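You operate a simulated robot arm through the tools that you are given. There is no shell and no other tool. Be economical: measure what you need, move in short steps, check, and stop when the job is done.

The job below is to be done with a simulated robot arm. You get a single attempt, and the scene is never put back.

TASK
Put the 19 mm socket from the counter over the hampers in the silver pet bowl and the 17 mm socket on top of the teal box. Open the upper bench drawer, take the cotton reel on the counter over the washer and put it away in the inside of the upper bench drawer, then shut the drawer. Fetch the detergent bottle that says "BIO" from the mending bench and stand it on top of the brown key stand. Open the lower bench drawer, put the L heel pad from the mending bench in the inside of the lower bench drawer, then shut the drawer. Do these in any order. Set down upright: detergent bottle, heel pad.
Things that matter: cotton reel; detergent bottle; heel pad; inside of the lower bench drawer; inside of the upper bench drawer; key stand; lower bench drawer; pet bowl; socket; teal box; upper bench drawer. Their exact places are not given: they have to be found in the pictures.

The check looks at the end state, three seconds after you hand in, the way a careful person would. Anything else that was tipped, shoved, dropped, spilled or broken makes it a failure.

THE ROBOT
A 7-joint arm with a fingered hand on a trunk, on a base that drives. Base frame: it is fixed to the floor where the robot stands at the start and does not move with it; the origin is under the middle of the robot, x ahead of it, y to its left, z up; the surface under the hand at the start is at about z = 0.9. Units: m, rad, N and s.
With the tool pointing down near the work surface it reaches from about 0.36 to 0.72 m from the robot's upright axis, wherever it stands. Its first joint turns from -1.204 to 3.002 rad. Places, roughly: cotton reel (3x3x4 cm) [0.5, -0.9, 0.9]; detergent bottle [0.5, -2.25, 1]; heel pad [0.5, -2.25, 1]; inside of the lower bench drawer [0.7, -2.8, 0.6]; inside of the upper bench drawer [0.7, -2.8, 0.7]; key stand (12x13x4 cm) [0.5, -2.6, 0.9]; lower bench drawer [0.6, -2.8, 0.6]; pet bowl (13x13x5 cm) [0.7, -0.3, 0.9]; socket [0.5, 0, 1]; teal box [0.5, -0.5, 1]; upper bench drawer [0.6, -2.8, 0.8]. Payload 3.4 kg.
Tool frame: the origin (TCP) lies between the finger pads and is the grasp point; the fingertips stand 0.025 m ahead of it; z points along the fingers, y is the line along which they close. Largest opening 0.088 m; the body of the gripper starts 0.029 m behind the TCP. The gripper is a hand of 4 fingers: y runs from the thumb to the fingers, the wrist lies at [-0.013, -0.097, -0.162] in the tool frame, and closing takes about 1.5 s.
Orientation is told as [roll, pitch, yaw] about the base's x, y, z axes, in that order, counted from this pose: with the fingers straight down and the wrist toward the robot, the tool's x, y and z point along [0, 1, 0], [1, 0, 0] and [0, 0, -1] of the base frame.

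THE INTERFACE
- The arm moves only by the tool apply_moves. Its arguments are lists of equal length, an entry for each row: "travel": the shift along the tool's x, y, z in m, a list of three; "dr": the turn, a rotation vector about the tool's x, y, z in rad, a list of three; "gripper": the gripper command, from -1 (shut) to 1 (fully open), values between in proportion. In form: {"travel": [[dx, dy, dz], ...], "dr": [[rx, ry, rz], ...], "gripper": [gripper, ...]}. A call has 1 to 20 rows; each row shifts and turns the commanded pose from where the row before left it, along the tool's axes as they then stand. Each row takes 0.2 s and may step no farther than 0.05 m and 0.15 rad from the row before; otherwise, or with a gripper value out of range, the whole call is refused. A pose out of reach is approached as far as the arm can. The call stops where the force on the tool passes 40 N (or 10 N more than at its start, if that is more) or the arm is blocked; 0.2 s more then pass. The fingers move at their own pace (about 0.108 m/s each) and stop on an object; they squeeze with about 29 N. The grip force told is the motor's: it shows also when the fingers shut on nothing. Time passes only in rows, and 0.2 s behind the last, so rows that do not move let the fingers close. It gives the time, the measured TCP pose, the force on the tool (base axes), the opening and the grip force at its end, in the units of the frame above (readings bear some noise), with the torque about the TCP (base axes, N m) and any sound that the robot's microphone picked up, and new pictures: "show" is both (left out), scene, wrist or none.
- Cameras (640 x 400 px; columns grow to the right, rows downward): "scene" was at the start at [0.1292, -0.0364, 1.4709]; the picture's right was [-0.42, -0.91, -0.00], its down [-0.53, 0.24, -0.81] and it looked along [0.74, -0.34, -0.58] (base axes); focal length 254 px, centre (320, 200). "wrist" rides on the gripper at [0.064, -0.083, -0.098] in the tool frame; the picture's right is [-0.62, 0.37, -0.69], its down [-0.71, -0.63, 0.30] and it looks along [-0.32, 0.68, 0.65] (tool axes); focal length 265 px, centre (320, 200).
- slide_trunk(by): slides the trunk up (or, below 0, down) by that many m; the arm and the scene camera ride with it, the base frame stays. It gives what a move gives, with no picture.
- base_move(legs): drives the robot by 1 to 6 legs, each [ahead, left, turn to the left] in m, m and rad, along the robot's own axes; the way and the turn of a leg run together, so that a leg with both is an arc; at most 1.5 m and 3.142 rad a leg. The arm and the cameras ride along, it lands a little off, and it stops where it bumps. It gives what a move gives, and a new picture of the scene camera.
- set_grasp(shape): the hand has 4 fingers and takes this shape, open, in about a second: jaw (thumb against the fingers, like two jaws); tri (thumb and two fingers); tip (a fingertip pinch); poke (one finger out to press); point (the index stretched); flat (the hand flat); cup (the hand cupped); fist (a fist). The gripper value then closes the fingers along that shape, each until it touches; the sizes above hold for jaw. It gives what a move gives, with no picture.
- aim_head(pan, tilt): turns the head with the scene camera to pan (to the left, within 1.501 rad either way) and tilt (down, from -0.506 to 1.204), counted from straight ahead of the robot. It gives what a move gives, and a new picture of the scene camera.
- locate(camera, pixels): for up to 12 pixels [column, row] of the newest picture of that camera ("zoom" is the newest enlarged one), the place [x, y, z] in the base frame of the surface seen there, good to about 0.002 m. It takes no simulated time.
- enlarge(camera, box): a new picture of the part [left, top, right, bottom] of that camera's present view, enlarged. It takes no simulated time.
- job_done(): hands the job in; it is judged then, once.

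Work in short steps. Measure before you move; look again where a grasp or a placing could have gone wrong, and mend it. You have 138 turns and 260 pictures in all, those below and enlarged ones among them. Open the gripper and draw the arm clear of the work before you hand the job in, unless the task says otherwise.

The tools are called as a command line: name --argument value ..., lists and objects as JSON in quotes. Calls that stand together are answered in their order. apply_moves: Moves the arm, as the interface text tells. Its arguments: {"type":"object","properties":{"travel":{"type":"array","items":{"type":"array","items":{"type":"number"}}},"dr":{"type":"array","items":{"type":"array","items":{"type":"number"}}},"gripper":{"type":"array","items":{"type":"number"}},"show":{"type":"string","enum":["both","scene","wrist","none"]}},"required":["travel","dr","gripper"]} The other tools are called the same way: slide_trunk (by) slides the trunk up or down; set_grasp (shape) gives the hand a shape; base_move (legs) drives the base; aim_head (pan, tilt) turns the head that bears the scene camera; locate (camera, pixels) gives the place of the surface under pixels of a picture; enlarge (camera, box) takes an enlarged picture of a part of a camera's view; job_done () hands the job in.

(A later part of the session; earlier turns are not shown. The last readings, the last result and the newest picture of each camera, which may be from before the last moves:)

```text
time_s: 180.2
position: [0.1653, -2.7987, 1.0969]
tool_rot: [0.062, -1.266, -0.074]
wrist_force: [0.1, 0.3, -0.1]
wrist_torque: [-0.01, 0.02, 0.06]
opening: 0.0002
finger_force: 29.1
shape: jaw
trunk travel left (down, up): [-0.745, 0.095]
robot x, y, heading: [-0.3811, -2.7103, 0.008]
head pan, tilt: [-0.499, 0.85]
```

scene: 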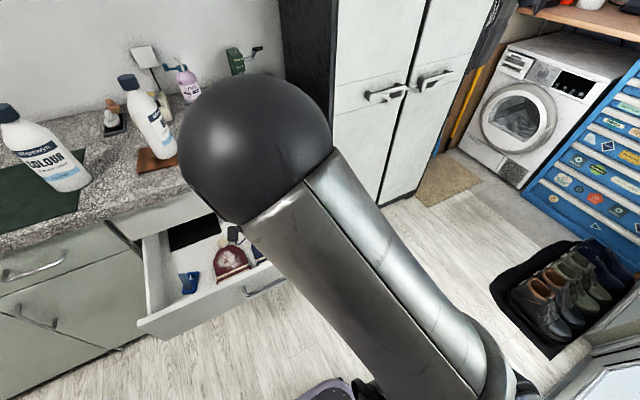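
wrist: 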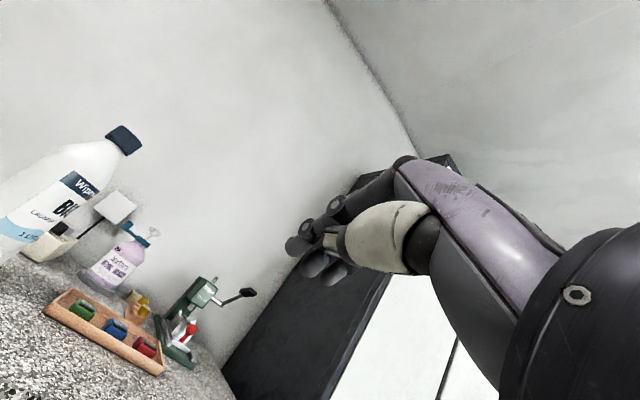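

I retract the arm and base so the fingertips are in front of the drawer, then lower to just below the handle height.

apply_moves --travel '[[0, -0.0075, -0.0238], [0, -0.0075, -0.0238], [0, -0.0075, -0.0238], [0, 0, 0]]' --dr '[[0, 0, 0], [0, 0, 0], [0, 0, 0], [0, 0, 0]]' --gripper '[-1, -1, -1, -1]' --show "none"

base_move --legs '[[-0.05, 0, 0]]'

```text
time_s: 181.2
position: [0.0873, -2.7943, 1.0947]
tool_rot: [-0.008, -1.259, 0.006]
wrist_force: [0.3, -0.2, -0.8]
wrist_torque: [-0.03, 0.01, 0.01]
opening: 0.0002
finger_force: 29.0
shape: jaw
trunk travel left (down, up): [-0.745, 0.095]
robot x, y, heading: [-0.3816, -2.7085, 0.014]
head pan, tilt: [-0.499, 0.85]
```

```text
time_s: 182.1
position: [0.0373, -2.7951, 1.0935]
tool_rot: [-0.003, -1.26, 0.004]
wrist_force: [-0.8, -0.3, 0.6]
wrist_torque: [0.01, 0.0, -0.02]
opening: 0.0
finger_force: 28.9
shape: jaw
trunk travel left (down, up): [-0.745, 0.095]
robot x, y, heading: [-0.433, -2.7091, 0.009]
head pan, tilt: [-0.499, 0.85]
```

scene: 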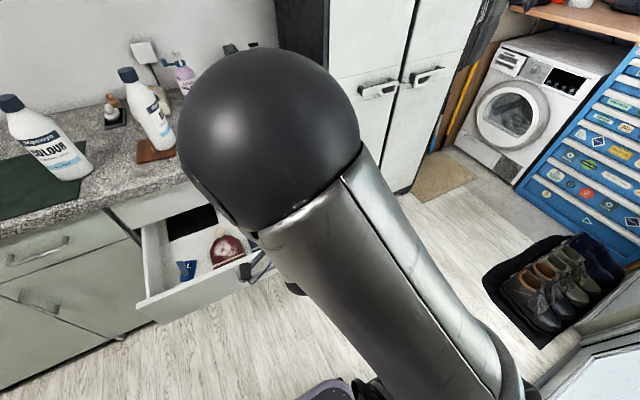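

I verify the drawer front's position, then lower the trunk.

locate --camera "scene" --pixels '[[190, 292], [180, 308], [150, 300], [186, 268], [183, 275]]'

slide_trunk --by -0.4

slide_trunk --by -0.07

aim_head --pan 0.35 --tilt 0.65

```text
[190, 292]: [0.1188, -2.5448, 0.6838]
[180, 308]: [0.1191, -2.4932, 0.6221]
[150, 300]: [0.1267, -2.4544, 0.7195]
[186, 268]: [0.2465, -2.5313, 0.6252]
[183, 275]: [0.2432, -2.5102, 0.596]
```

```text
time_s: 185.9
position: [0.0379, -2.7943, 0.6949]
tool_rot: [-0.003, -1.261, 0.003]
wrist_force: [-0.2, 0.1, 0.7]
wrist_torque: [-0.02, 0.0, 0.01]
opening: 0.0
finger_force: 29.6
shape: jaw
trunk travel left (down, up): [-0.345, 0.495]
robot x, y, heading: [-0.428, -2.7081, 0.014]
head pan, tilt: [-0.499, 0.85]
```

```text
time_s: 187.0
position: [0.0399, -2.7942, 0.6222]
tool_rot: [-0.004, -1.26, 0.003]
wrist_force: [0.2, 1.1, -1.2]
wrist_torque: [0.02, 0.01, 0.02]
opening: 0.0
finger_force: 29.1
shape: jaw
trunk travel left (down, up): [-0.275, 0.565]
robot x, y, heading: [-0.4318, -2.7105, 0.012]
head pan, tilt: [-0.499, 0.85]
```

```text
time_s: 188.2
position: [0.0391, -2.7955, 0.623]
tool_rot: [-0.005, -1.261, 0.003]
wrist_force: [-0.6, 0.7, -0.3]
wrist_torque: [0.01, 0.03, 0.01]
opening: 0.0
finger_force: 28.6
shape: jaw
trunk travel left (down, up): [-0.275, 0.565]
robot x, y, heading: [-0.4341, -2.7044, 0.01]
head pan, tilt: [0.351, 0.649]
```

scene: 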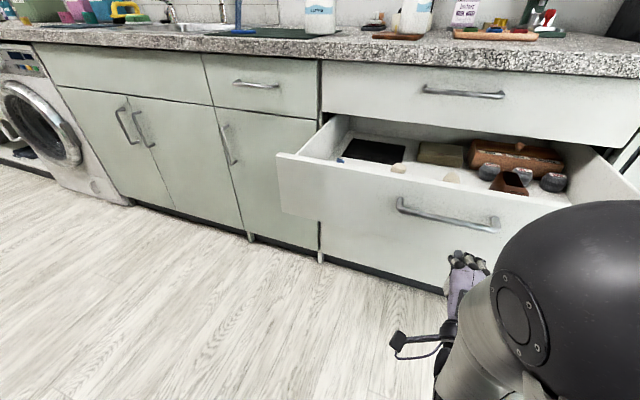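

The fist-like closed hand is aligned below the handle. I push by driving ahead 0.3 m in two legs.

base_move --legs '[[0.1, 0, 0], [0.1, 0, 0], [0.1, 0, 0]]'

```text
time_s: 190.8
position: [0.3395, -2.7871, 0.6224]
tool_rot: [-0.003, -1.261, 0.007]
wrist_force: [0.6, -0.4, -0.1]
wrist_torque: [0.01, 0.01, 0.0]
opening: 0.0
finger_force: 28.9
shape: jaw
trunk travel left (down, up): [-0.275, 0.565]
robot x, y, heading: [-0.1339, -2.7085, 0.013]
head pan, tilt: [0.351, 0.649]
```

scene: 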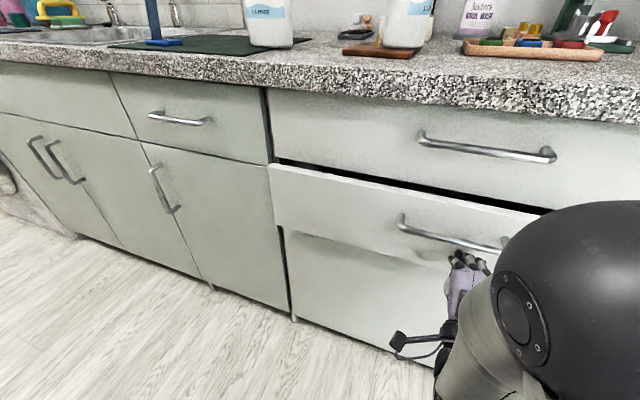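

About 4 cm remain. I finish pushing with the arm, watching force.

apply_moves --travel '[[0, 0.0037, 0.0114], [0, 0.0037, 0.0114], [0, 0.0037, 0.0114], [0, 0.0037, 0.0114], [0, 0.0037, 0.0114], [0, 0.0037, 0.0114], [0, 0, 0]]' --dr '[[0, 0, 0], [0, 0, 0], [0, 0, 0], [0, 0, 0], [0, 0, 0], [0, 0, 0], [0, 0, 0]]' --gripper '[-1, -1, -1, -1, -1, -1, -1]' --show "scene"

```text
time_s: 191.8
position: [0.3813, -2.7874, 0.6205]
tool_rot: [-0.007, -1.255, 0.013]
wrist_force: [-16.5, -0.9, 1.3]
wrist_torque: [0.03, -0.2, -0.02]
opening: 0.0
finger_force: 28.3
shape: jaw
trunk travel left (down, up): [-0.275, 0.565]
robot x, y, heading: [-0.1334, -2.7046, 0.018]
head pan, tilt: [0.351, 0.649]
stopped in row 5: the force on the tool passed its limit at 50 N (the readings are from after the stop); the commanded pose is now the measured one
```

scene: 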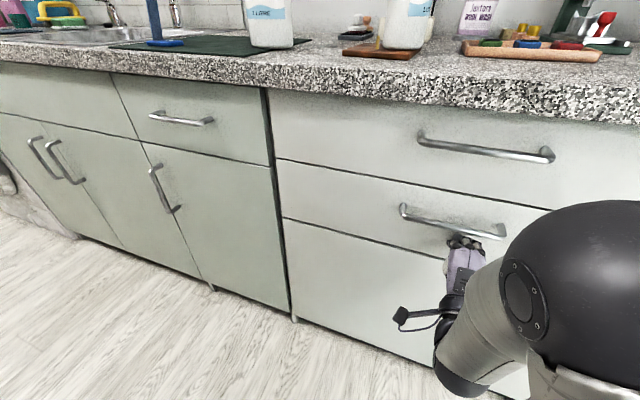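

Lower drawer is shut. I retract 8 cm, raise the trunk to the upper handle and open the fingers to 5 cm.

apply_moves --travel '[[0, -0.0082, -0.026], [0, -0.0082, -0.026], [0, -0.0082, -0.026], [0, 0, 0], [0, 0, 0]]' --dr '[[0, 0, 0], [0, 0, 0], [0, 0, 0], [0, 0, 0], [0, 0, 0]]' --gripper '[-1, -1, -1, 0.15, 0.15]' --show "none"

slide_trunk --by 0.195

aim_head --pan 0.2 --tilt 0.8

```text
time_s: 193.0
position: [0.3288, -2.7797, 0.6089]
tool_rot: [-0.011, -1.253, 0.014]
wrist_force: [-0.6, -0.4, 0.8]
wrist_torque: [-0.02, -0.02, 0.01]
opening: 0.0504
finger_force: 0.0
shape: jaw
out of reach, approached as far as the arm can: row 2, 3
trunk travel left (down, up): [-0.275, 0.565]
robot x, y, heading: [-0.1335, -2.7043, 0.017]
head pan, tilt: [0.351, 0.649]
```

```text
time_s: 195.2
position: [0.3288, -2.7794, 0.8026]
tool_rot: [-0.006, -1.253, 0.011]
wrist_force: [0.6, 0.4, 0.1]
wrist_torque: [-0.02, -0.04, -0.03]
opening: 0.0507
finger_force: 0.0
shape: jaw
trunk travel left (down, up): [-0.47, 0.37]
robot x, y, heading: [-0.1304, -2.703, 0.016]
head pan, tilt: [0.351, 0.649]
```

```text
time_s: 195.9
position: [0.3291, -2.7789, 0.8036]
tool_rot: [-0.007, -1.252, 0.011]
wrist_force: [-0.5, 0.0, 0.5]
wrist_torque: [0.01, 0.0, -0.03]
opening: 0.0505
finger_force: 0.2
shape: jaw
trunk travel left (down, up): [-0.47, 0.37]
robot x, y, heading: [-0.137, -2.7051, 0.014]
head pan, tilt: [0.201, 0.799]
```

scene: 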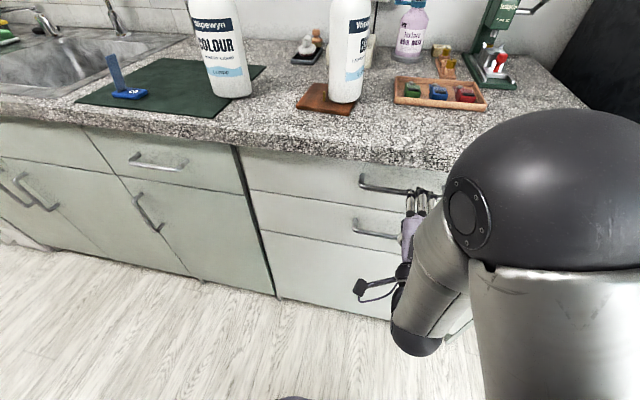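

The hand is in front of the upper handle. I raise 12 mm, advance 36 mm and close on the bar.

slide_trunk --by 0.012

apply_moves --travel '[[0, 0.005, 0.012], [0, 0.005, 0.012], [0, 0.0045, 0.009], [0, 0, 0], [0, 0, 0], [0, 0, 0], [0, 0, 0], [0, 0, 0]]' --dr '[[0, 0, 0], [0, 0, 0], [0, 0, 0], [0, 0, 0], [0, 0, 0], [0, 0, 0], [0, 0, 0], [0, 0, 0]]' --gripper '[0.15, 0.15, 0.15, -0.3, -1, -1, -1, -1]' --show "wrist"

```text
time_s: 196.5
position: [0.33, -2.7791, 0.8151]
tool_rot: [-0.007, -1.253, 0.012]
wrist_force: [0.4, -0.5, -0.5]
wrist_torque: [0.02, -0.03, 0.01]
opening: 0.0508
finger_force: 0.1
shape: jaw
trunk travel left (down, up): [-0.482, 0.358]
robot x, y, heading: [-0.1321, -2.7035, 0.016]
head pan, tilt: [0.201, 0.799]
```

```text
time_s: 198.3
position: [0.3663, -2.7788, 0.8166]
tool_rot: [-0.006, -1.249, 0.014]
wrist_force: [1.7, 1.5, -8.5]
wrist_torque: [-0.06, 0.05, 0.08]
opening: 0.0028
finger_force: 28.6
shape: jaw
trunk travel left (down, up): [-0.482, 0.358]
robot x, y, heading: [-0.1328, -2.7018, 0.017]
head pan, tilt: [0.201, 0.799]
```

wrist: 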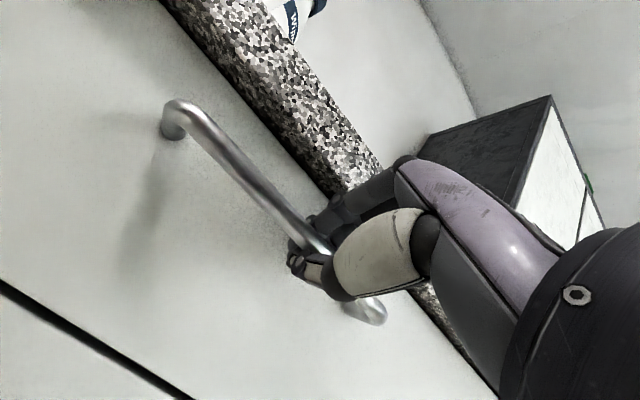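

Gripped. I pull by backing the base 0.25 m.

base_move --legs '[[-0.12, 0, 0], [-0.13, 0, 0]]'

```text
time_s: 200.4
position: [0.1177, -2.7803, 0.8182]
tool_rot: [-0.01, -1.251, 0.02]
wrist_force: [1.1, 4.8, -13.1]
wrist_torque: [-0.01, 0.04, 0.05]
opening: 0.0036
finger_force: 29.1
shape: jaw
trunk travel left (down, up): [-0.482, 0.358]
robot x, y, heading: [-0.3796, -2.7076, 0.015]
head pan, tilt: [0.201, 0.799]
```

scene: 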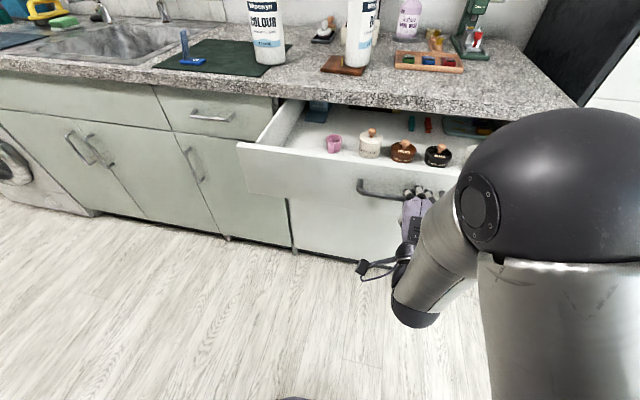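

Upper drawer is open with free space at front-left. I release, back off 5 cm, raise the trunk and look inside.

apply_moves --travel '[[0, 0, 0], [0, 0, 0], [0, 0, 0], [0, 0, 0]]' --dr '[[0, 0, 0], [0, 0, 0], [0, 0, 0], [0, 0, 0]]' --gripper '[-0.4, 0, 0.15, 0.15]' --show "none"

base_move --legs '[[-0.055, 0, 0]]'

slide_trunk --by 0.35

aim_head --pan 0.2 --tilt 0.9

enlarge --camera "scene" --box '[220, 60, 480, 220]'

```text
time_s: 201.4
position: [0.1178, -2.7807, 0.819]
tool_rot: [-0.006, -1.255, 0.015]
wrist_force: [-1.4, -0.8, -0.3]
wrist_torque: [0.02, 0.0, -0.02]
opening: 0.0501
finger_force: 0.2
shape: jaw
trunk travel left (down, up): [-0.482, 0.358]
robot x, y, heading: [-0.3799, -2.7119, 0.021]
head pan, tilt: [0.201, 0.799]
```

```text
time_s: 202.3
position: [0.0601, -2.7835, 0.8189]
tool_rot: [-0.007, -1.252, 0.014]
wrist_force: [0.5, -0.4, -0.2]
wrist_torque: [0.01, 0.05, -0.01]
opening: 0.0502
finger_force: 0.1
shape: jaw
trunk travel left (down, up): [-0.482, 0.358]
robot x, y, heading: [-0.4349, -2.7108, 0.015]
head pan, tilt: [0.201, 0.799]
```

scene: 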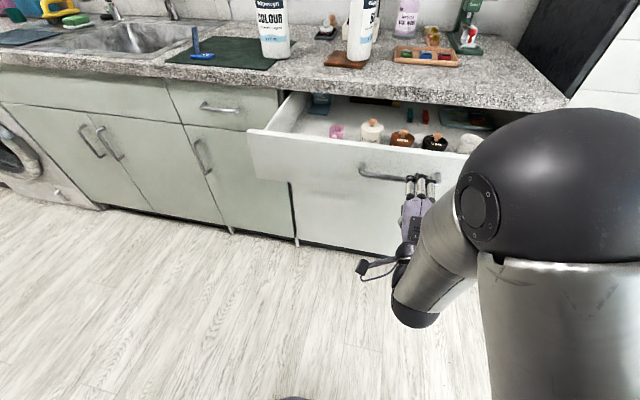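

```text
time_s: 205.7
position: [0.0615, -2.7841, 1.1686]
tool_rot: [-0.007, -1.253, 0.014]
wrist_force: [-0.9, -0.2, -0.2]
wrist_torque: [0.03, -0.01, 0.02]
opening: 0.0503
finger_force: 0.1
shape: jaw
trunk travel left (down, up): [-0.832, 0.008]
robot x, y, heading: [-0.4382, -2.7087, 0.018]
head pan, tilt: [0.201, 0.799]
```

```text
time_s: 206.4
position: [0.0604, -2.7824, 1.1679]
tool_rot: [-0.007, -1.255, 0.014]
wrist_force: [-0.7, 0.9, 0.3]
wrist_torque: [0.04, 0.0, 0.01]
opening: 0.0502
finger_force: 0.0
shape: jaw
trunk travel left (down, up): [-0.832, 0.008]
robot x, y, heading: [-0.4369, -2.71, 0.02]
head pan, tilt: [0.201, 0.901]
```

scene: 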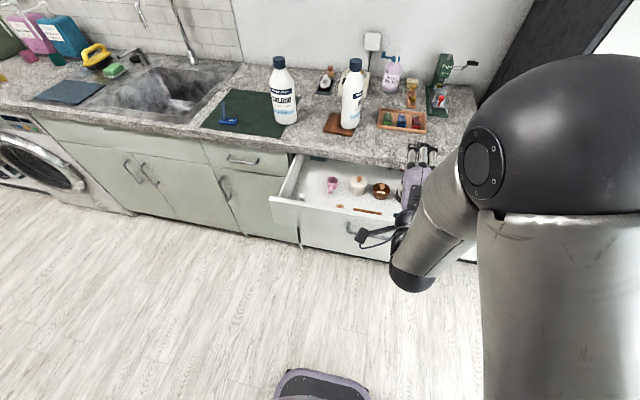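

```text
2.46 times, centred on (350, 140) of scene
```

zoom: 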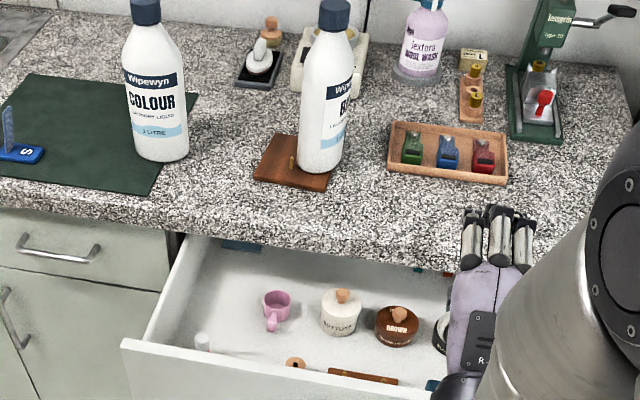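

The bottle stands nicely. I locate free floor in the upper drawer among the items.

locate --camera "zoom" --pixels '[[200, 300], [235, 290], [240, 320], [235, 340], [201, 338], [250, 350], [295, 360], [270, 300], [225, 260], [150, 345], [205, 345], [310, 335]]'

enlarge --camera "scene" --box '[270, 150, 390, 215]'

```text
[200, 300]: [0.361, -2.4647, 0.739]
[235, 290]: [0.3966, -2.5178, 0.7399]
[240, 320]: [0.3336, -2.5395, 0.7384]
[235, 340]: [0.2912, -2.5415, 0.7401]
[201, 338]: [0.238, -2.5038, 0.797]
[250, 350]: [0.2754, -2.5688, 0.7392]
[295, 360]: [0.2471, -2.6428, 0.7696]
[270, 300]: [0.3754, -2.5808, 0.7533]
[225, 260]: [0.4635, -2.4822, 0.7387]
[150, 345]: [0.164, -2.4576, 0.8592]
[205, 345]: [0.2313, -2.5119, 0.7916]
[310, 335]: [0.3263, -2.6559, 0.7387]
```

```text
5.33 times, centred on (330, 182) of scene
```

zoom: 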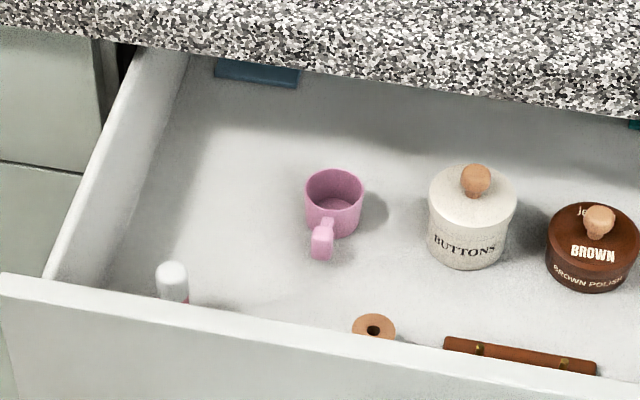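

Free floor around (0.295,-2.545), z 0.739. Now I fetch the reel: reorient the hand down while driving left, then forward, then left to y≈-0.9.

base_move --legs '[[0, 0.5, -0.018], [0.36, 0, 0], [0, 1.3, 0]]'

set_grasp --shape "tri"

apply_moves --travel '[[0, 0, 0], [0, 0, 0], [0, 0, 0], [0, 0, 0], [0, 0, 0], [0, 0, 0], [0, 0, 0], [0, 0, 0], [0, 0, 0], [0, 0, 0]]' --dr '[[0.139, 0, 0], [0.139, 0, 0], [0.139, 0, 0], [0.139, 0, 0], [0.139, 0, 0], [0.139, 0, 0], [0.139, 0, 0], [0.139, 0, 0], [0.139, 0, 0], [0, 0, 0]]' --gripper '[1, 1, 1, 1, 1, 1, 1, 1, 1, 1]'

```text
time_s: 217.3
position: [0.4217, -1.0157, 1.1692]
tool_rot: [-0.008, -1.253, -0.007]
wrist_force: [-0.4, 1.1, -0.2]
wrist_torque: [0.0, 0.0, 0.01]
opening: 0.0502
finger_force: 0.2
shape: jaw
trunk travel left (down, up): [-0.832, 0.008]
robot x, y, heading: [-0.0724, -0.9319, -0.003]
head pan, tilt: [0.201, 0.901]
```

scene: 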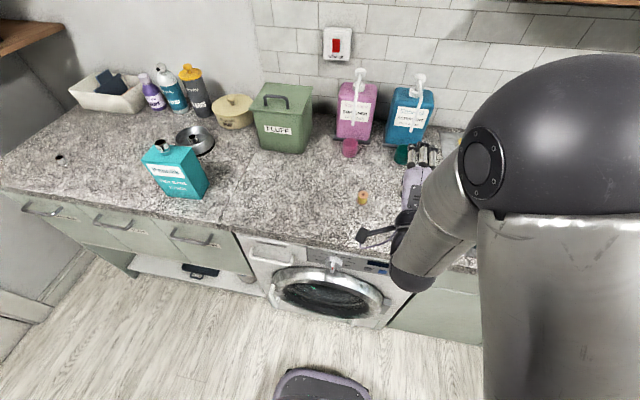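

```text
time_s: 218.2
position: [0.4211, -1.0161, 1.1684]
tool_rot: [-0.008, -1.252, -0.009]
wrist_force: [0.1, 0.0, 0.0]
wrist_torque: [0.01, -0.04, 0.01]
opening: 0.0881
finger_force: 0.0
shape: tri
trunk travel left (down, up): [-0.832, 0.008]
robot x, y, heading: [-0.0732, -0.9306, -0.007]
head pan, tilt: [0.201, 0.901]
```

```text
time_s: 220.4
position: [0.421, -1.0127, 1.1694]
tool_rot: [-0.001, -0.004, -0.014]
wrist_force: [0.8, -0.1, 0.0]
wrist_torque: [-0.01, 0.02, -0.02]
opening: 0.0881
finger_force: 0.0
shape: tri
trunk travel left (down, up): [-0.832, 0.008]
robot x, y, heading: [-0.075, -0.9297, -0.004]
head pan, tilt: [0.201, 0.901]
```

scene: 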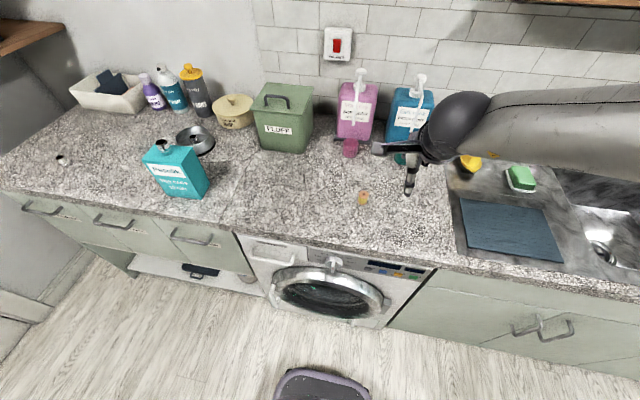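
wrist: 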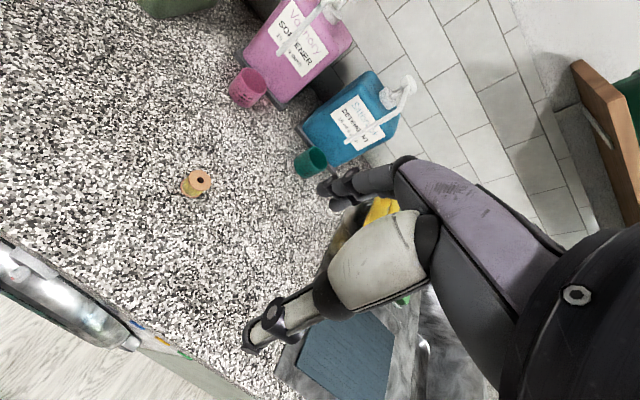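

The reel stands at wrist (197,182). I measure it.

enlarge --camera "wrist" --box '[170, 155, 230, 205]'

locate --camera "zoom" --pixels '[[230, 190], [420, 210], [320, 130], [340, 290], [240, 240], [240, 330], [340, 210], [180, 300]]'

```text
8.00 times, centred on (200, 180) of wrist
```

zoom: 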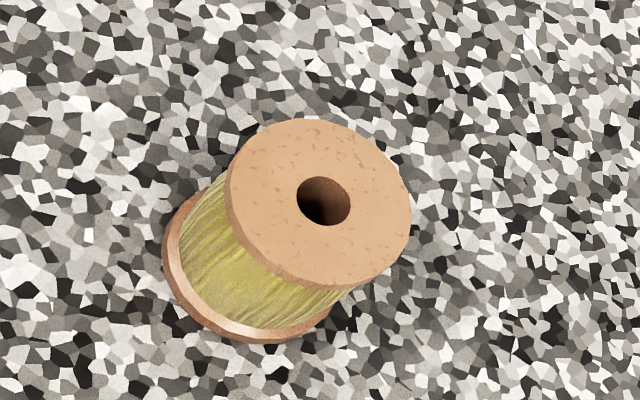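

```text
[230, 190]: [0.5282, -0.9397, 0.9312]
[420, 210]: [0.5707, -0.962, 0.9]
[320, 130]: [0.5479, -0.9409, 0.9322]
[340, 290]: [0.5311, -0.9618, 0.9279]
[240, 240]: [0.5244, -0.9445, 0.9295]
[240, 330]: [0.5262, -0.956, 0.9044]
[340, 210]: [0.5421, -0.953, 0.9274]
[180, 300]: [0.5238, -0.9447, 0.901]
```

Reel centre (0.539,-0.951), top z 0.931. I move above it and descend.

apply_moves --travel '[[0.02, 0.036, 0], [0.02, 0.036, 0], [0.0215, 0.046, 0], [0, 0, 0.04], [0, 0, 0.04], [0, 0, 0.04], [0, 0, 0.04], [0, 0, 0]]' --dr '[[0, 0, 0], [0, 0, 0], [0, 0, 0], [0, 0, 0], [0, 0, 0], [0, 0, 0], [0, 0, 0], [0, 0, 0]]' --gripper '[0.8, 0.8, 0.8, 0.8, 0.8, 0.8, 0.8, 0.8]' --show "wrist"

locate --camera "wrist" --pixels '[[260, 240], [270, 240], [280, 240], [265, 255]]'

```text
refused: row 3 steps farther than a row can; nothing moved
```

```text
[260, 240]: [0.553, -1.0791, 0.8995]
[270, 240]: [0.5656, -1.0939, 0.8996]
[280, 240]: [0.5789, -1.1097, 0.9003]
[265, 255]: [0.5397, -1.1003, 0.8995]
```

One row exceeded the limit; I split it.

apply_moves --travel '[[0.0155, 0.0295, 0], [0.0155, 0.0295, 0], [0.0155, 0.0295, 0], [0.0152, 0.0295, 0], [0, 0, 0.04], [0, 0, 0.04], [0, 0, 0.04], [0, 0, 0.04], [0, 0, 0]]' --dr '[[0, 0, 0], [0, 0, 0], [0, 0, 0], [0, 0, 0], [0, 0, 0], [0, 0, 0], [0, 0, 0], [0, 0, 0], [0, 0, 0]]' --gripper '[0.8, 0.8, 0.8, 0.8, 0.8, 0.8, 0.8, 0.8, 0.8]' --show "wrist"

```text
time_s: 222.4
position: [0.5377, -0.9557, 1.01]
tool_rot: [-0.002, -0.004, -0.014]
wrist_force: [1.4, -0.4, 0.6]
wrist_torque: [-0.01, -0.02, 0.02]
opening: 0.0794
finger_force: 0.1
shape: tri
trunk travel left (down, up): [-0.832, 0.008]
robot x, y, heading: [-0.0712, -0.9358, 0.001]
head pan, tilt: [0.201, 0.901]
```

wrist: 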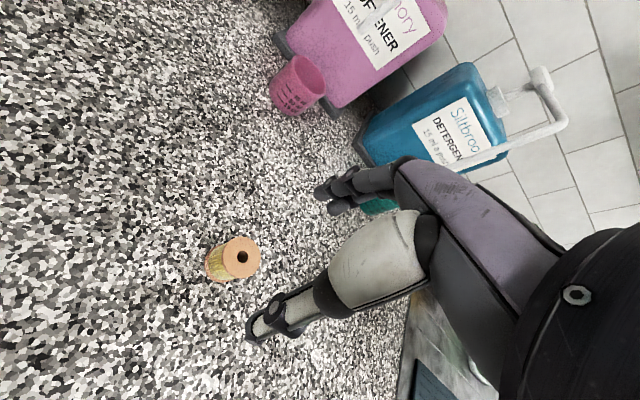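

I descend to TCP z≈0.938 with a small y correction and close gently.

apply_moves --travel '[[0.004, 0.001, 0.035], [0, 0, 0.037], [0, 0, 0], [0, 0, 0], [0, 0, 0], [0, 0, 0], [0, 0, 0], [0, 0, 0], [0, 0, 0], [0, 0, 0]]' --dr '[[0, 0, 0], [0, 0, 0], [0, 0, 0], [0, 0, 0], [0, 0, 0], [0, 0, 0], [0, 0, 0], [0, 0, 0], [0, 0, 0], [0, 0, 0]]' --gripper '[0.8, 0.8, 0.8, 0.4, 0.1, -0.2, -0.6, -1, -1, -1]' --show "wrist"

```text
time_s: 224.6
position: [0.5417, -0.9496, 0.9377]
tool_rot: [-0.002, -0.001, -0.015]
wrist_force: [-0.6, -0.6, -0.4]
wrist_torque: [0.01, -0.01, 0.0]
opening: 0.0215
finger_force: 29.1
shape: tri
trunk travel left (down, up): [-0.832, 0.008]
robot x, y, heading: [-0.0716, -0.9293, -0.0]
head pan, tilt: [0.201, 0.901]
```

wrist: 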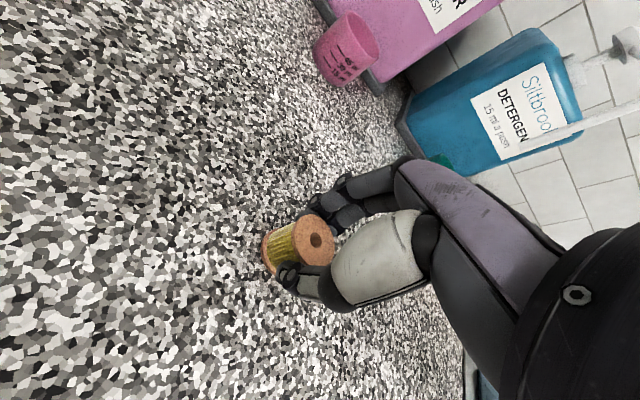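

Reel held. I lift 0.2 m, back off and drive right toward the drawer.

apply_moves --travel '[[0, 0, -0.02], [0, 0, -0.03], [0, 0, -0.03], [0, 0, -0.03], [0, 0, -0.03], [0, 0, -0.03], [0, 0, -0.03], [0, 0, 0]]' --dr '[[0, 0, 0], [0, 0, 0], [0, 0, 0], [0, 0, 0], [0, 0, 0], [0, 0, 0], [0, 0, 0], [0, 0, 0]]' --gripper '[-1, -1, -1, -1, -1, -1, -1, -1]' --show "wrist"

base_move --legs '[[-0.18, 0, 0], [0, -1.25, 0], [0, -0.35, 0]]'

```text
time_s: 226.4
position: [0.5441, -0.9479, 1.1384]
tool_rot: [-0.002, -0.001, -0.016]
wrist_force: [-0.2, -0.2, 0.3]
wrist_torque: [-0.01, 0.03, 0.02]
opening: 0.0217
finger_force: 28.8
shape: tri
trunk travel left (down, up): [-0.832, 0.008]
robot x, y, heading: [-0.0752, -0.9299, -0.007]
head pan, tilt: [0.201, 0.901]
```

wrist: 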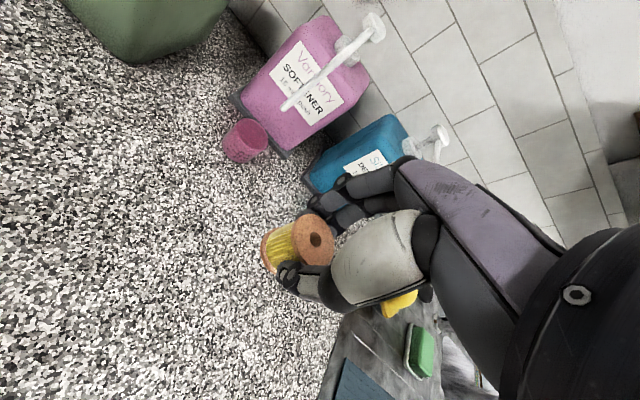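

```text
time_s: 235.7
position: [0.3538, -2.5401, 1.1389]
tool_rot: [-0.002, -0.004, -0.008]
wrist_force: [0.7, -0.2, 0.2]
wrist_torque: [-0.02, 0.0, 0.01]
opening: 0.0216
finger_force: 29.0
shape: tri
trunk travel left (down, up): [-0.832, 0.008]
robot x, y, heading: [-0.2589, -2.5301, -0.0]
head pan, tilt: [0.201, 0.901]
```

scene: 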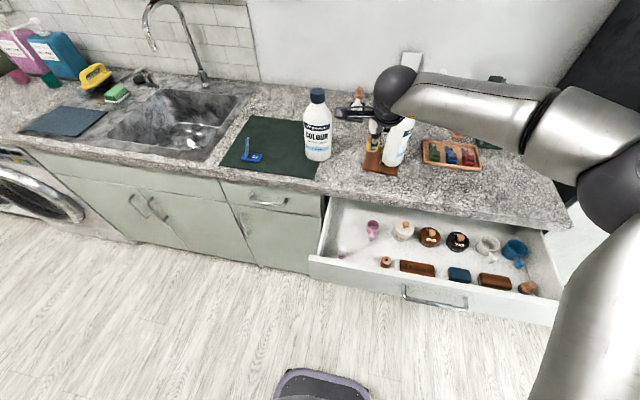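

The hand is in line (y -2.540). I back 6.5 cm so x≈0.29, lower the trunk 0.28 m and check with the wrist camera.

base_move --legs '[[-0.065, 0, 0]]'

slide_trunk --by -0.27

apply_moves --travel '[[0, 0, 0]]' --dr '[[0, 0, 0]]' --gripper '[-1]'

```text
time_s: 236.7
position: [0.289, -2.54, 1.1375]
tool_rot: [-0.002, -0.005, -0.01]
wrist_force: [0.4, -0.3, 0.2]
wrist_torque: [-0.03, 0.02, 0.01]
opening: 0.0215
finger_force: 28.8
shape: tri
trunk travel left (down, up): [-0.832, 0.008]
robot x, y, heading: [-0.328, -2.5265, 0.004]
head pan, tilt: [0.201, 0.901]
```

scene: 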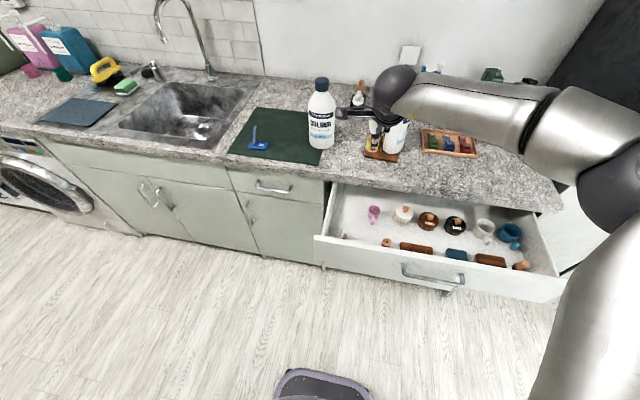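

```text
time_s: 239.4
position: [0.2902, -2.5407, 0.8683]
tool_rot: [-0.002, -0.002, -0.008]
wrist_force: [0.4, -0.7, 0.3]
wrist_torque: [-0.01, -0.01, -0.02]
opening: 0.0214
finger_force: 28.8
shape: tri
trunk travel left (down, up): [-0.562, 0.278]
robot x, y, heading: [-0.3318, -2.526, -0.0]
head pan, tilt: [0.201, 0.901]
```

```text
time_s: 239.8
position: [0.2894, -2.5407, 0.8679]
tool_rot: [-0.001, -0.003, -0.009]
wrist_force: [-0.2, -0.2, -0.1]
wrist_torque: [-0.02, -0.02, 0.01]
opening: 0.0216
finger_force: 28.9
shape: tri
trunk travel left (down, up): [-0.562, 0.278]
robot x, y, heading: [-0.3263, -2.5311, -0.003]
head pan, tilt: [0.201, 0.901]
```

scene: 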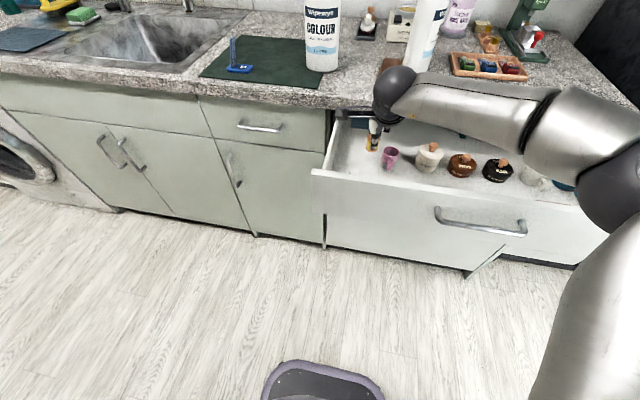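
wrist: 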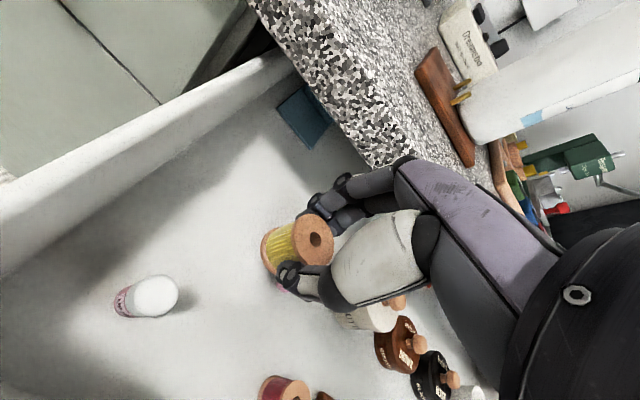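

I check the forearm's height above the drawer front and the nearest items before the last lowering.

locate --camera "scene" --pixels '[[390, 85], [420, 105], [480, 115], [540, 130], [530, 160], [600, 190], [400, 110], [375, 140]]'

locate --camera "wrist" --pixels '[[155, 295], [270, 250], [280, 285], [240, 230], [355, 322], [285, 385], [300, 240], [310, 120]]'

```text
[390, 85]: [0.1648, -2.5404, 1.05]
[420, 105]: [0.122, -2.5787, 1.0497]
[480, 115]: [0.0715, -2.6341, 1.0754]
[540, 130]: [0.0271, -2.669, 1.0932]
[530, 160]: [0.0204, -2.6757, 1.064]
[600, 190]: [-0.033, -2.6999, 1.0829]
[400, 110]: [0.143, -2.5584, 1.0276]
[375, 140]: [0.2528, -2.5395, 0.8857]
```

```text
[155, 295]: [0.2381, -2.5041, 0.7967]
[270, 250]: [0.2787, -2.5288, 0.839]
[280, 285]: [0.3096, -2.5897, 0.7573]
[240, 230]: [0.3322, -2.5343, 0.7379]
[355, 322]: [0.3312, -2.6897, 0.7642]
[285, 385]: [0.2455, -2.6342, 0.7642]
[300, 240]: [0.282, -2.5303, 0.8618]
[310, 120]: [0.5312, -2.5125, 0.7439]
```

Clearances are fine (cup handle at (0.31,-2.59), bottle cap at (0.238,-2.504)). I shift 1 cm in x and lower 8.6 cm.

apply_moves --travel '[[0.002, 0.009, 0], [0, 0, 0]]' --dr '[[0, 0, 0], [0, 0, 0]]' --gripper '[-1, -1]' --show "none"

slide_trunk --by -0.086

enlarge --camera "wrist" --box '[140, 160, 400, 360]'

locate --camera "zoom" --pixels '[[330, 210], [300, 260], [260, 240], [280, 270], [370, 150]]'

```text
time_s: 240.4
position: [0.2977, -2.5404, 0.8668]
tool_rot: [-0.002, -0.002, -0.009]
wrist_force: [0.2, -0.6, 0.1]
wrist_torque: [0.02, -0.02, -0.01]
opening: 0.0216
finger_force: 29.1
shape: tri
trunk travel left (down, up): [-0.562, 0.278]
robot x, y, heading: [-0.3269, -2.5242, 0.001]
head pan, tilt: [0.201, 0.901]
```

```text
time_s: 241.7
position: [0.2969, -2.5388, 0.7827]
tool_rot: [-0.002, -0.003, -0.009]
wrist_force: [0.4, 1.0, 0.4]
wrist_torque: [0.0, 0.05, -0.01]
opening: 0.0213
finger_force: 28.8
shape: tri
trunk travel left (down, up): [-0.476, 0.364]
robot x, y, heading: [-0.3259, -2.529, -0.002]
head pan, tilt: [0.201, 0.901]
```

```text
2.00 times, centred on (270, 260) of wrist
```

zoom: 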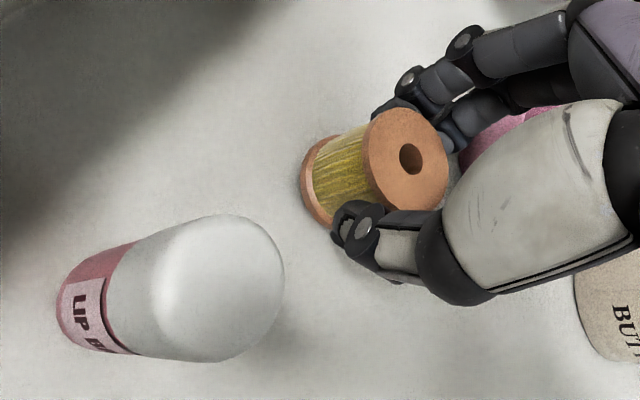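

```text
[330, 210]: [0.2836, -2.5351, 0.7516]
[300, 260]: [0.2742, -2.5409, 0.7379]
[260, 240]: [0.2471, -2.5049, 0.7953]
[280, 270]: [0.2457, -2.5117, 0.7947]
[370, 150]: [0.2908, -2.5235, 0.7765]
```

A 6 mm gap remains. I lower it, open partially and raise the trunk.

slide_trunk --by -0.006

apply_moves --travel '[[0, 0, 0], [0, 0, 0], [0, 0, 0], [0, 0, 0], [0, 0, 0]]' --dr '[[0, 0, 0], [0, 0, 0], [0, 0, 0], [0, 0, 0], [0, 0, 0]]' --gripper '[-0.5, -0.3, -0.1, 0.05, 0.05]' --show "wrist"

slide_trunk --by 0.06

enlarge --camera "wrist" --box '[140, 160, 400, 360]'

```text
time_s: 242.2
position: [0.2979, -2.5393, 0.776]
tool_rot: [-0.002, -0.002, -0.007]
wrist_force: [0.6, -0.5, 0.4]
wrist_torque: [0.01, -0.01, -0.03]
opening: 0.0214
finger_force: 29.2
shape: tri
trunk travel left (down, up): [-0.47, 0.37]
robot x, y, heading: [-0.3267, -2.5264, 0.0]
head pan, tilt: [0.201, 0.901]
```

```text
time_s: 243.4
position: [0.2983, -2.5385, 0.774]
tool_rot: [-0.001, -0.003, -0.007]
wrist_force: [0.1, 0.1, 0.5]
wrist_torque: [-0.01, -0.03, 0.0]
opening: 0.0456
finger_force: 0.1
shape: tri
trunk travel left (down, up): [-0.47, 0.37]
robot x, y, heading: [-0.3315, -2.5283, 0.001]
head pan, tilt: [0.201, 0.901]
```

wrist: 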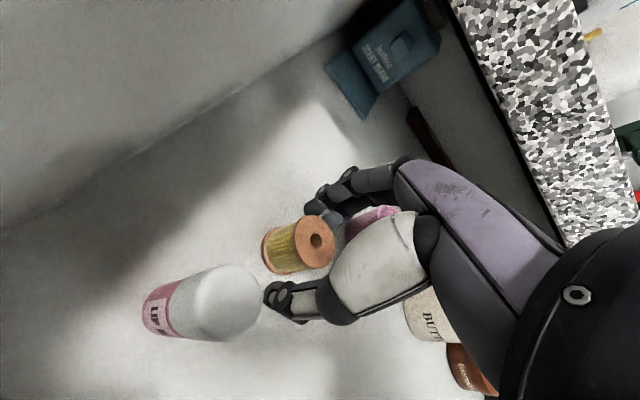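

```text
time_s: 244.4
position: [0.2984, -2.5384, 0.8345]
tool_rot: [-0.002, -0.002, -0.009]
wrist_force: [0.1, -0.2, 0.2]
wrist_torque: [-0.01, -0.01, 0.0]
opening: 0.0457
finger_force: 0.1
shape: tri
trunk travel left (down, up): [-0.53, 0.31]
robot x, y, heading: [-0.3295, -2.5236, 0.002]
head pan, tilt: [0.201, 0.901]
```

```text
2.00 times, centred on (270, 260) of wrist
```

zoom: 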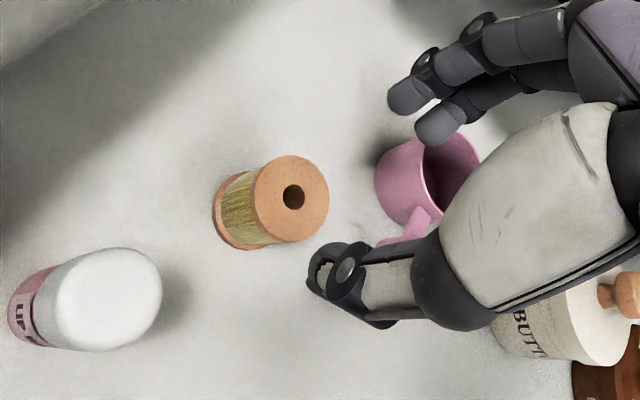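

The reel stands upright in the drawer. I raise the hand, shape jaw closed, and move back to y≈-2.78 to pitch the hand forward.

slide_trunk --by 0.28

set_grasp --shape "jaw"

base_move --legs '[[-0.1, 0, 0], [0, -0.24, 0]]'

apply_moves --travel '[[0, -0.02, 0], [0, -0.03, 0], [0, -0.03, 0], [0, 0, 0], [0, 0, 0], [0, 0, 0], [0, 0, 0], [0, 0, 0], [0, 0, 0], [0, 0, 0], [0, 0, 0], [0, 0, 0], [0, 0, 0]]' --dr '[[0, 0, 0], [0, 0, 0], [0, 0, 0], [-0.14, 0, 0], [-0.14, 0, 0], [-0.14, 0, 0], [-0.14, 0, 0], [-0.14, 0, 0], [-0.14, 0, 0], [-0.14, 0, 0], [-0.14, 0, 0], [-0.14, 0, 0], [0, 0, 0]]' --gripper '[-1, -1, -1, -1, -1, -1, -1, -1, -1, -1, -1, -1, -1]' --show "scene"

```text
time_s: 247.2
position: [0.2974, -2.5385, 1.1152]
tool_rot: [-0.001, -0.002, -0.008]
wrist_force: [-0.1, 0.0, -0.1]
wrist_torque: [0.02, -0.01, 0.01]
opening: 0.0456
finger_force: 0.0
shape: tri
trunk travel left (down, up): [-0.81, 0.03]
robot x, y, heading: [-0.3307, -2.5277, 0.002]
head pan, tilt: [0.201, 0.901]
```

```text
time_s: 248.1
position: [0.2989, -2.5381, 1.1144]
tool_rot: [-0.002, -0.001, -0.01]
wrist_force: [-0.5, 0.1, 0.2]
wrist_torque: [0.0, -0.02, -0.01]
opening: 0.0877
finger_force: 0.0
shape: jaw
trunk travel left (down, up): [-0.81, 0.03]
robot x, y, heading: [-0.3263, -2.5289, 0.006]
head pan, tilt: [0.201, 0.901]
```

```text
time_s: 250.6
position: [0.1968, -2.7783, 1.1138]
tool_rot: [0.0, -0.002, -0.011]
wrist_force: [0.4, -0.8, 0.0]
wrist_torque: [0.01, 0.01, 0.03]
opening: 0.0877
finger_force: 0.1
shape: jaw
trunk travel left (down, up): [-0.81, 0.03]
robot x, y, heading: [-0.4263, -2.7641, -0.005]
head pan, tilt: [0.201, 0.901]
```

scene: 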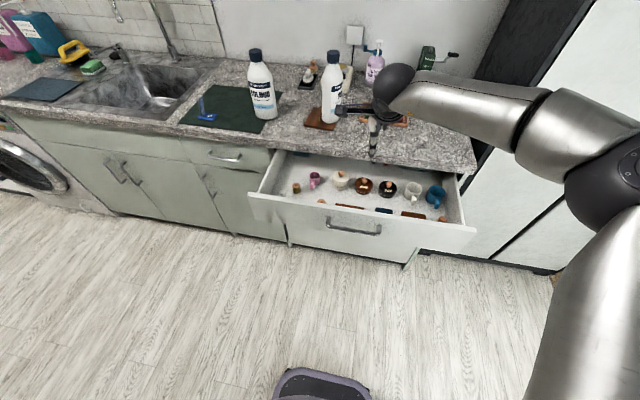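

```text
time_s: 253.4
position: [0.1163, -2.7792, 1.1158]
tool_rot: [-0.006, -1.266, -0.005]
wrist_force: [-0.4, 0.5, 0.0]
wrist_torque: [0.0, -0.02, 0.0]
opening: 0.0
finger_force: 28.7
shape: jaw
trunk travel left (down, up): [-0.81, 0.03]
robot x, y, heading: [-0.4295, -2.7622, -0.006]
head pan, tilt: [0.201, 0.901]
```

scene: 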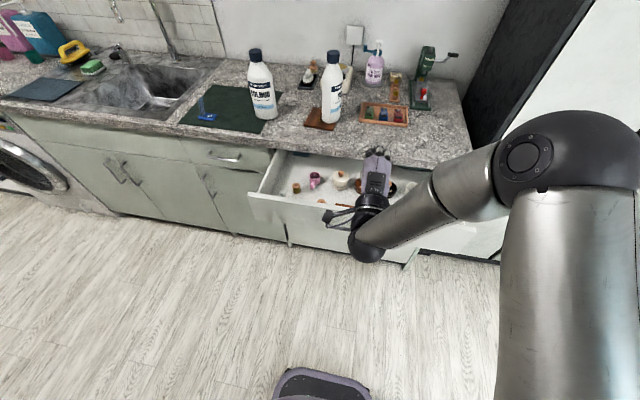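

I retract the arm ~7 cm and lower the trunk to z≈0.765, just below the upper handle.

apply_moves --travel '[[0, -0.0075, -0.0238], [0, -0.0075, -0.0238], [0, -0.0065, -0.02], [0, 0, 0]]' --dr '[[0, 0, 0], [0, 0, 0], [0, 0, 0], [0, 0, 0]]' --gripper '[-1, -1, -1, -1]' --show "none"

slide_trunk --by -0.35

aim_head --pan 0.3 --tilt 0.7

```text
time_s: 254.4
position: [0.0476, -2.7768, 1.1158]
tool_rot: [-0.007, -1.261, -0.002]
wrist_force: [0.6, -0.5, 0.2]
wrist_torque: [0.0, 0.01, 0.0]
opening: 0.0
finger_force: 29.3
shape: jaw
trunk travel left (down, up): [-0.81, 0.03]
robot x, y, heading: [-0.4306, -2.7618, 0.001]
head pan, tilt: [0.201, 0.901]
```

```text
time_s: 257.9
position: [0.0474, -2.7757, 0.7649]
tool_rot: [-0.008, -1.262, -0.004]
wrist_force: [-0.1, 0.1, -0.3]
wrist_torque: [-0.01, 0.01, -0.02]
opening: 0.0003
finger_force: 28.8
shape: jaw
trunk travel left (down, up): [-0.46, 0.38]
robot x, y, heading: [-0.4295, -2.768, 0.003]
head pan, tilt: [0.201, 0.901]
```

```text
time_s: 258.6
position: [0.0468, -2.7752, 0.7654]
tool_rot: [-0.009, -1.262, -0.002]
wrist_force: [-0.3, 0.0, 0.4]
wrist_torque: [-0.02, -0.02, 0.05]
opening: 0.0
finger_force: 28.7
shape: jaw
trunk travel left (down, up): [-0.46, 0.38]
robot x, y, heading: [-0.4288, -2.7653, -0.003]
head pan, tilt: [0.3, 0.7]
```

scene: 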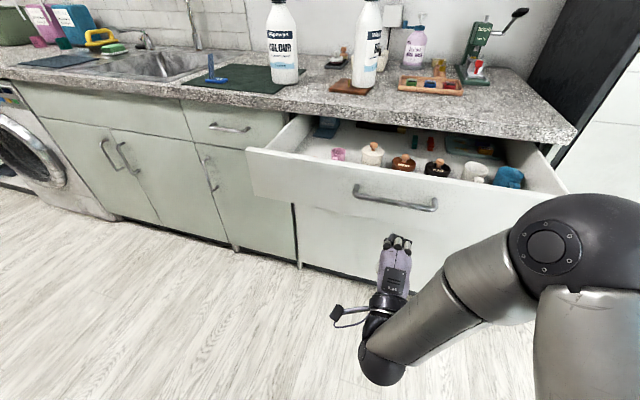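

Aligned under the handle. I push by driving ahead 0.29 m in gentle legs, then the arm finishes.

base_move --legs '[[0.1, 0, 0], [0.1, 0, 0], [0.09, 0, 0]]'

apply_moves --travel '[[0, 0.0037, 0.0114], [0, 0.0037, 0.0114], [0, 0.0037, 0.0114], [0, 0.0037, 0.0114], [0, 0.0037, 0.0114], [0, 0.0037, 0.0114], [0, 0, 0]]' --dr '[[0, 0, 0], [0, 0, 0], [0, 0, 0], [0, 0, 0], [0, 0, 0], [0, 0, 0], [0, 0, 0]]' --gripper '[-1, -1, -1, -1, -1, -1, -1]' --show "scene"

```text
time_s: 261.2
position: [0.344, -2.7786, 0.7656]
tool_rot: [-0.009, -1.262, -0.007]
wrist_force: [-1.0, -0.5, -0.2]
wrist_torque: [0.02, 0.03, 0.0]
opening: 0.0
finger_force: 29.2
shape: jaw
trunk travel left (down, up): [-0.46, 0.38]
robot x, y, heading: [-0.1313, -2.7675, -0.0]
head pan, tilt: [0.3, 0.7]
```

scene: 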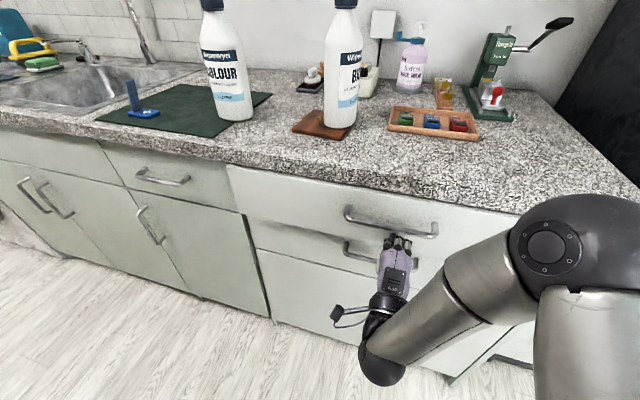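

```text
time_s: 262.2
position: [0.3806, -2.7781, 0.7642]
tool_rot: [-0.014, -1.255, 0.005]
wrist_force: [-19.5, -2.7, 0.4]
wrist_torque: [0.0, -0.18, -0.04]
opening: 0.0001
finger_force: 29.5
shape: jaw
trunk travel left (down, up): [-0.46, 0.38]
robot x, y, heading: [-0.1315, -2.7653, -0.006]
head pan, tilt: [0.3, 0.7]
stopped in row 4: the force on the tool passed its limit at 48 N (the readings are from after the stop); the commanded pose is now the measured one
```

scene: 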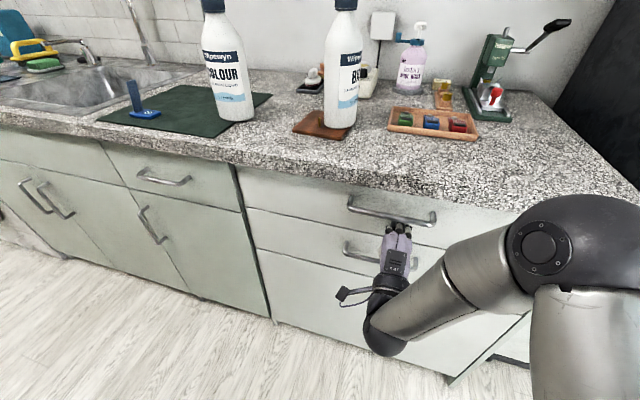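

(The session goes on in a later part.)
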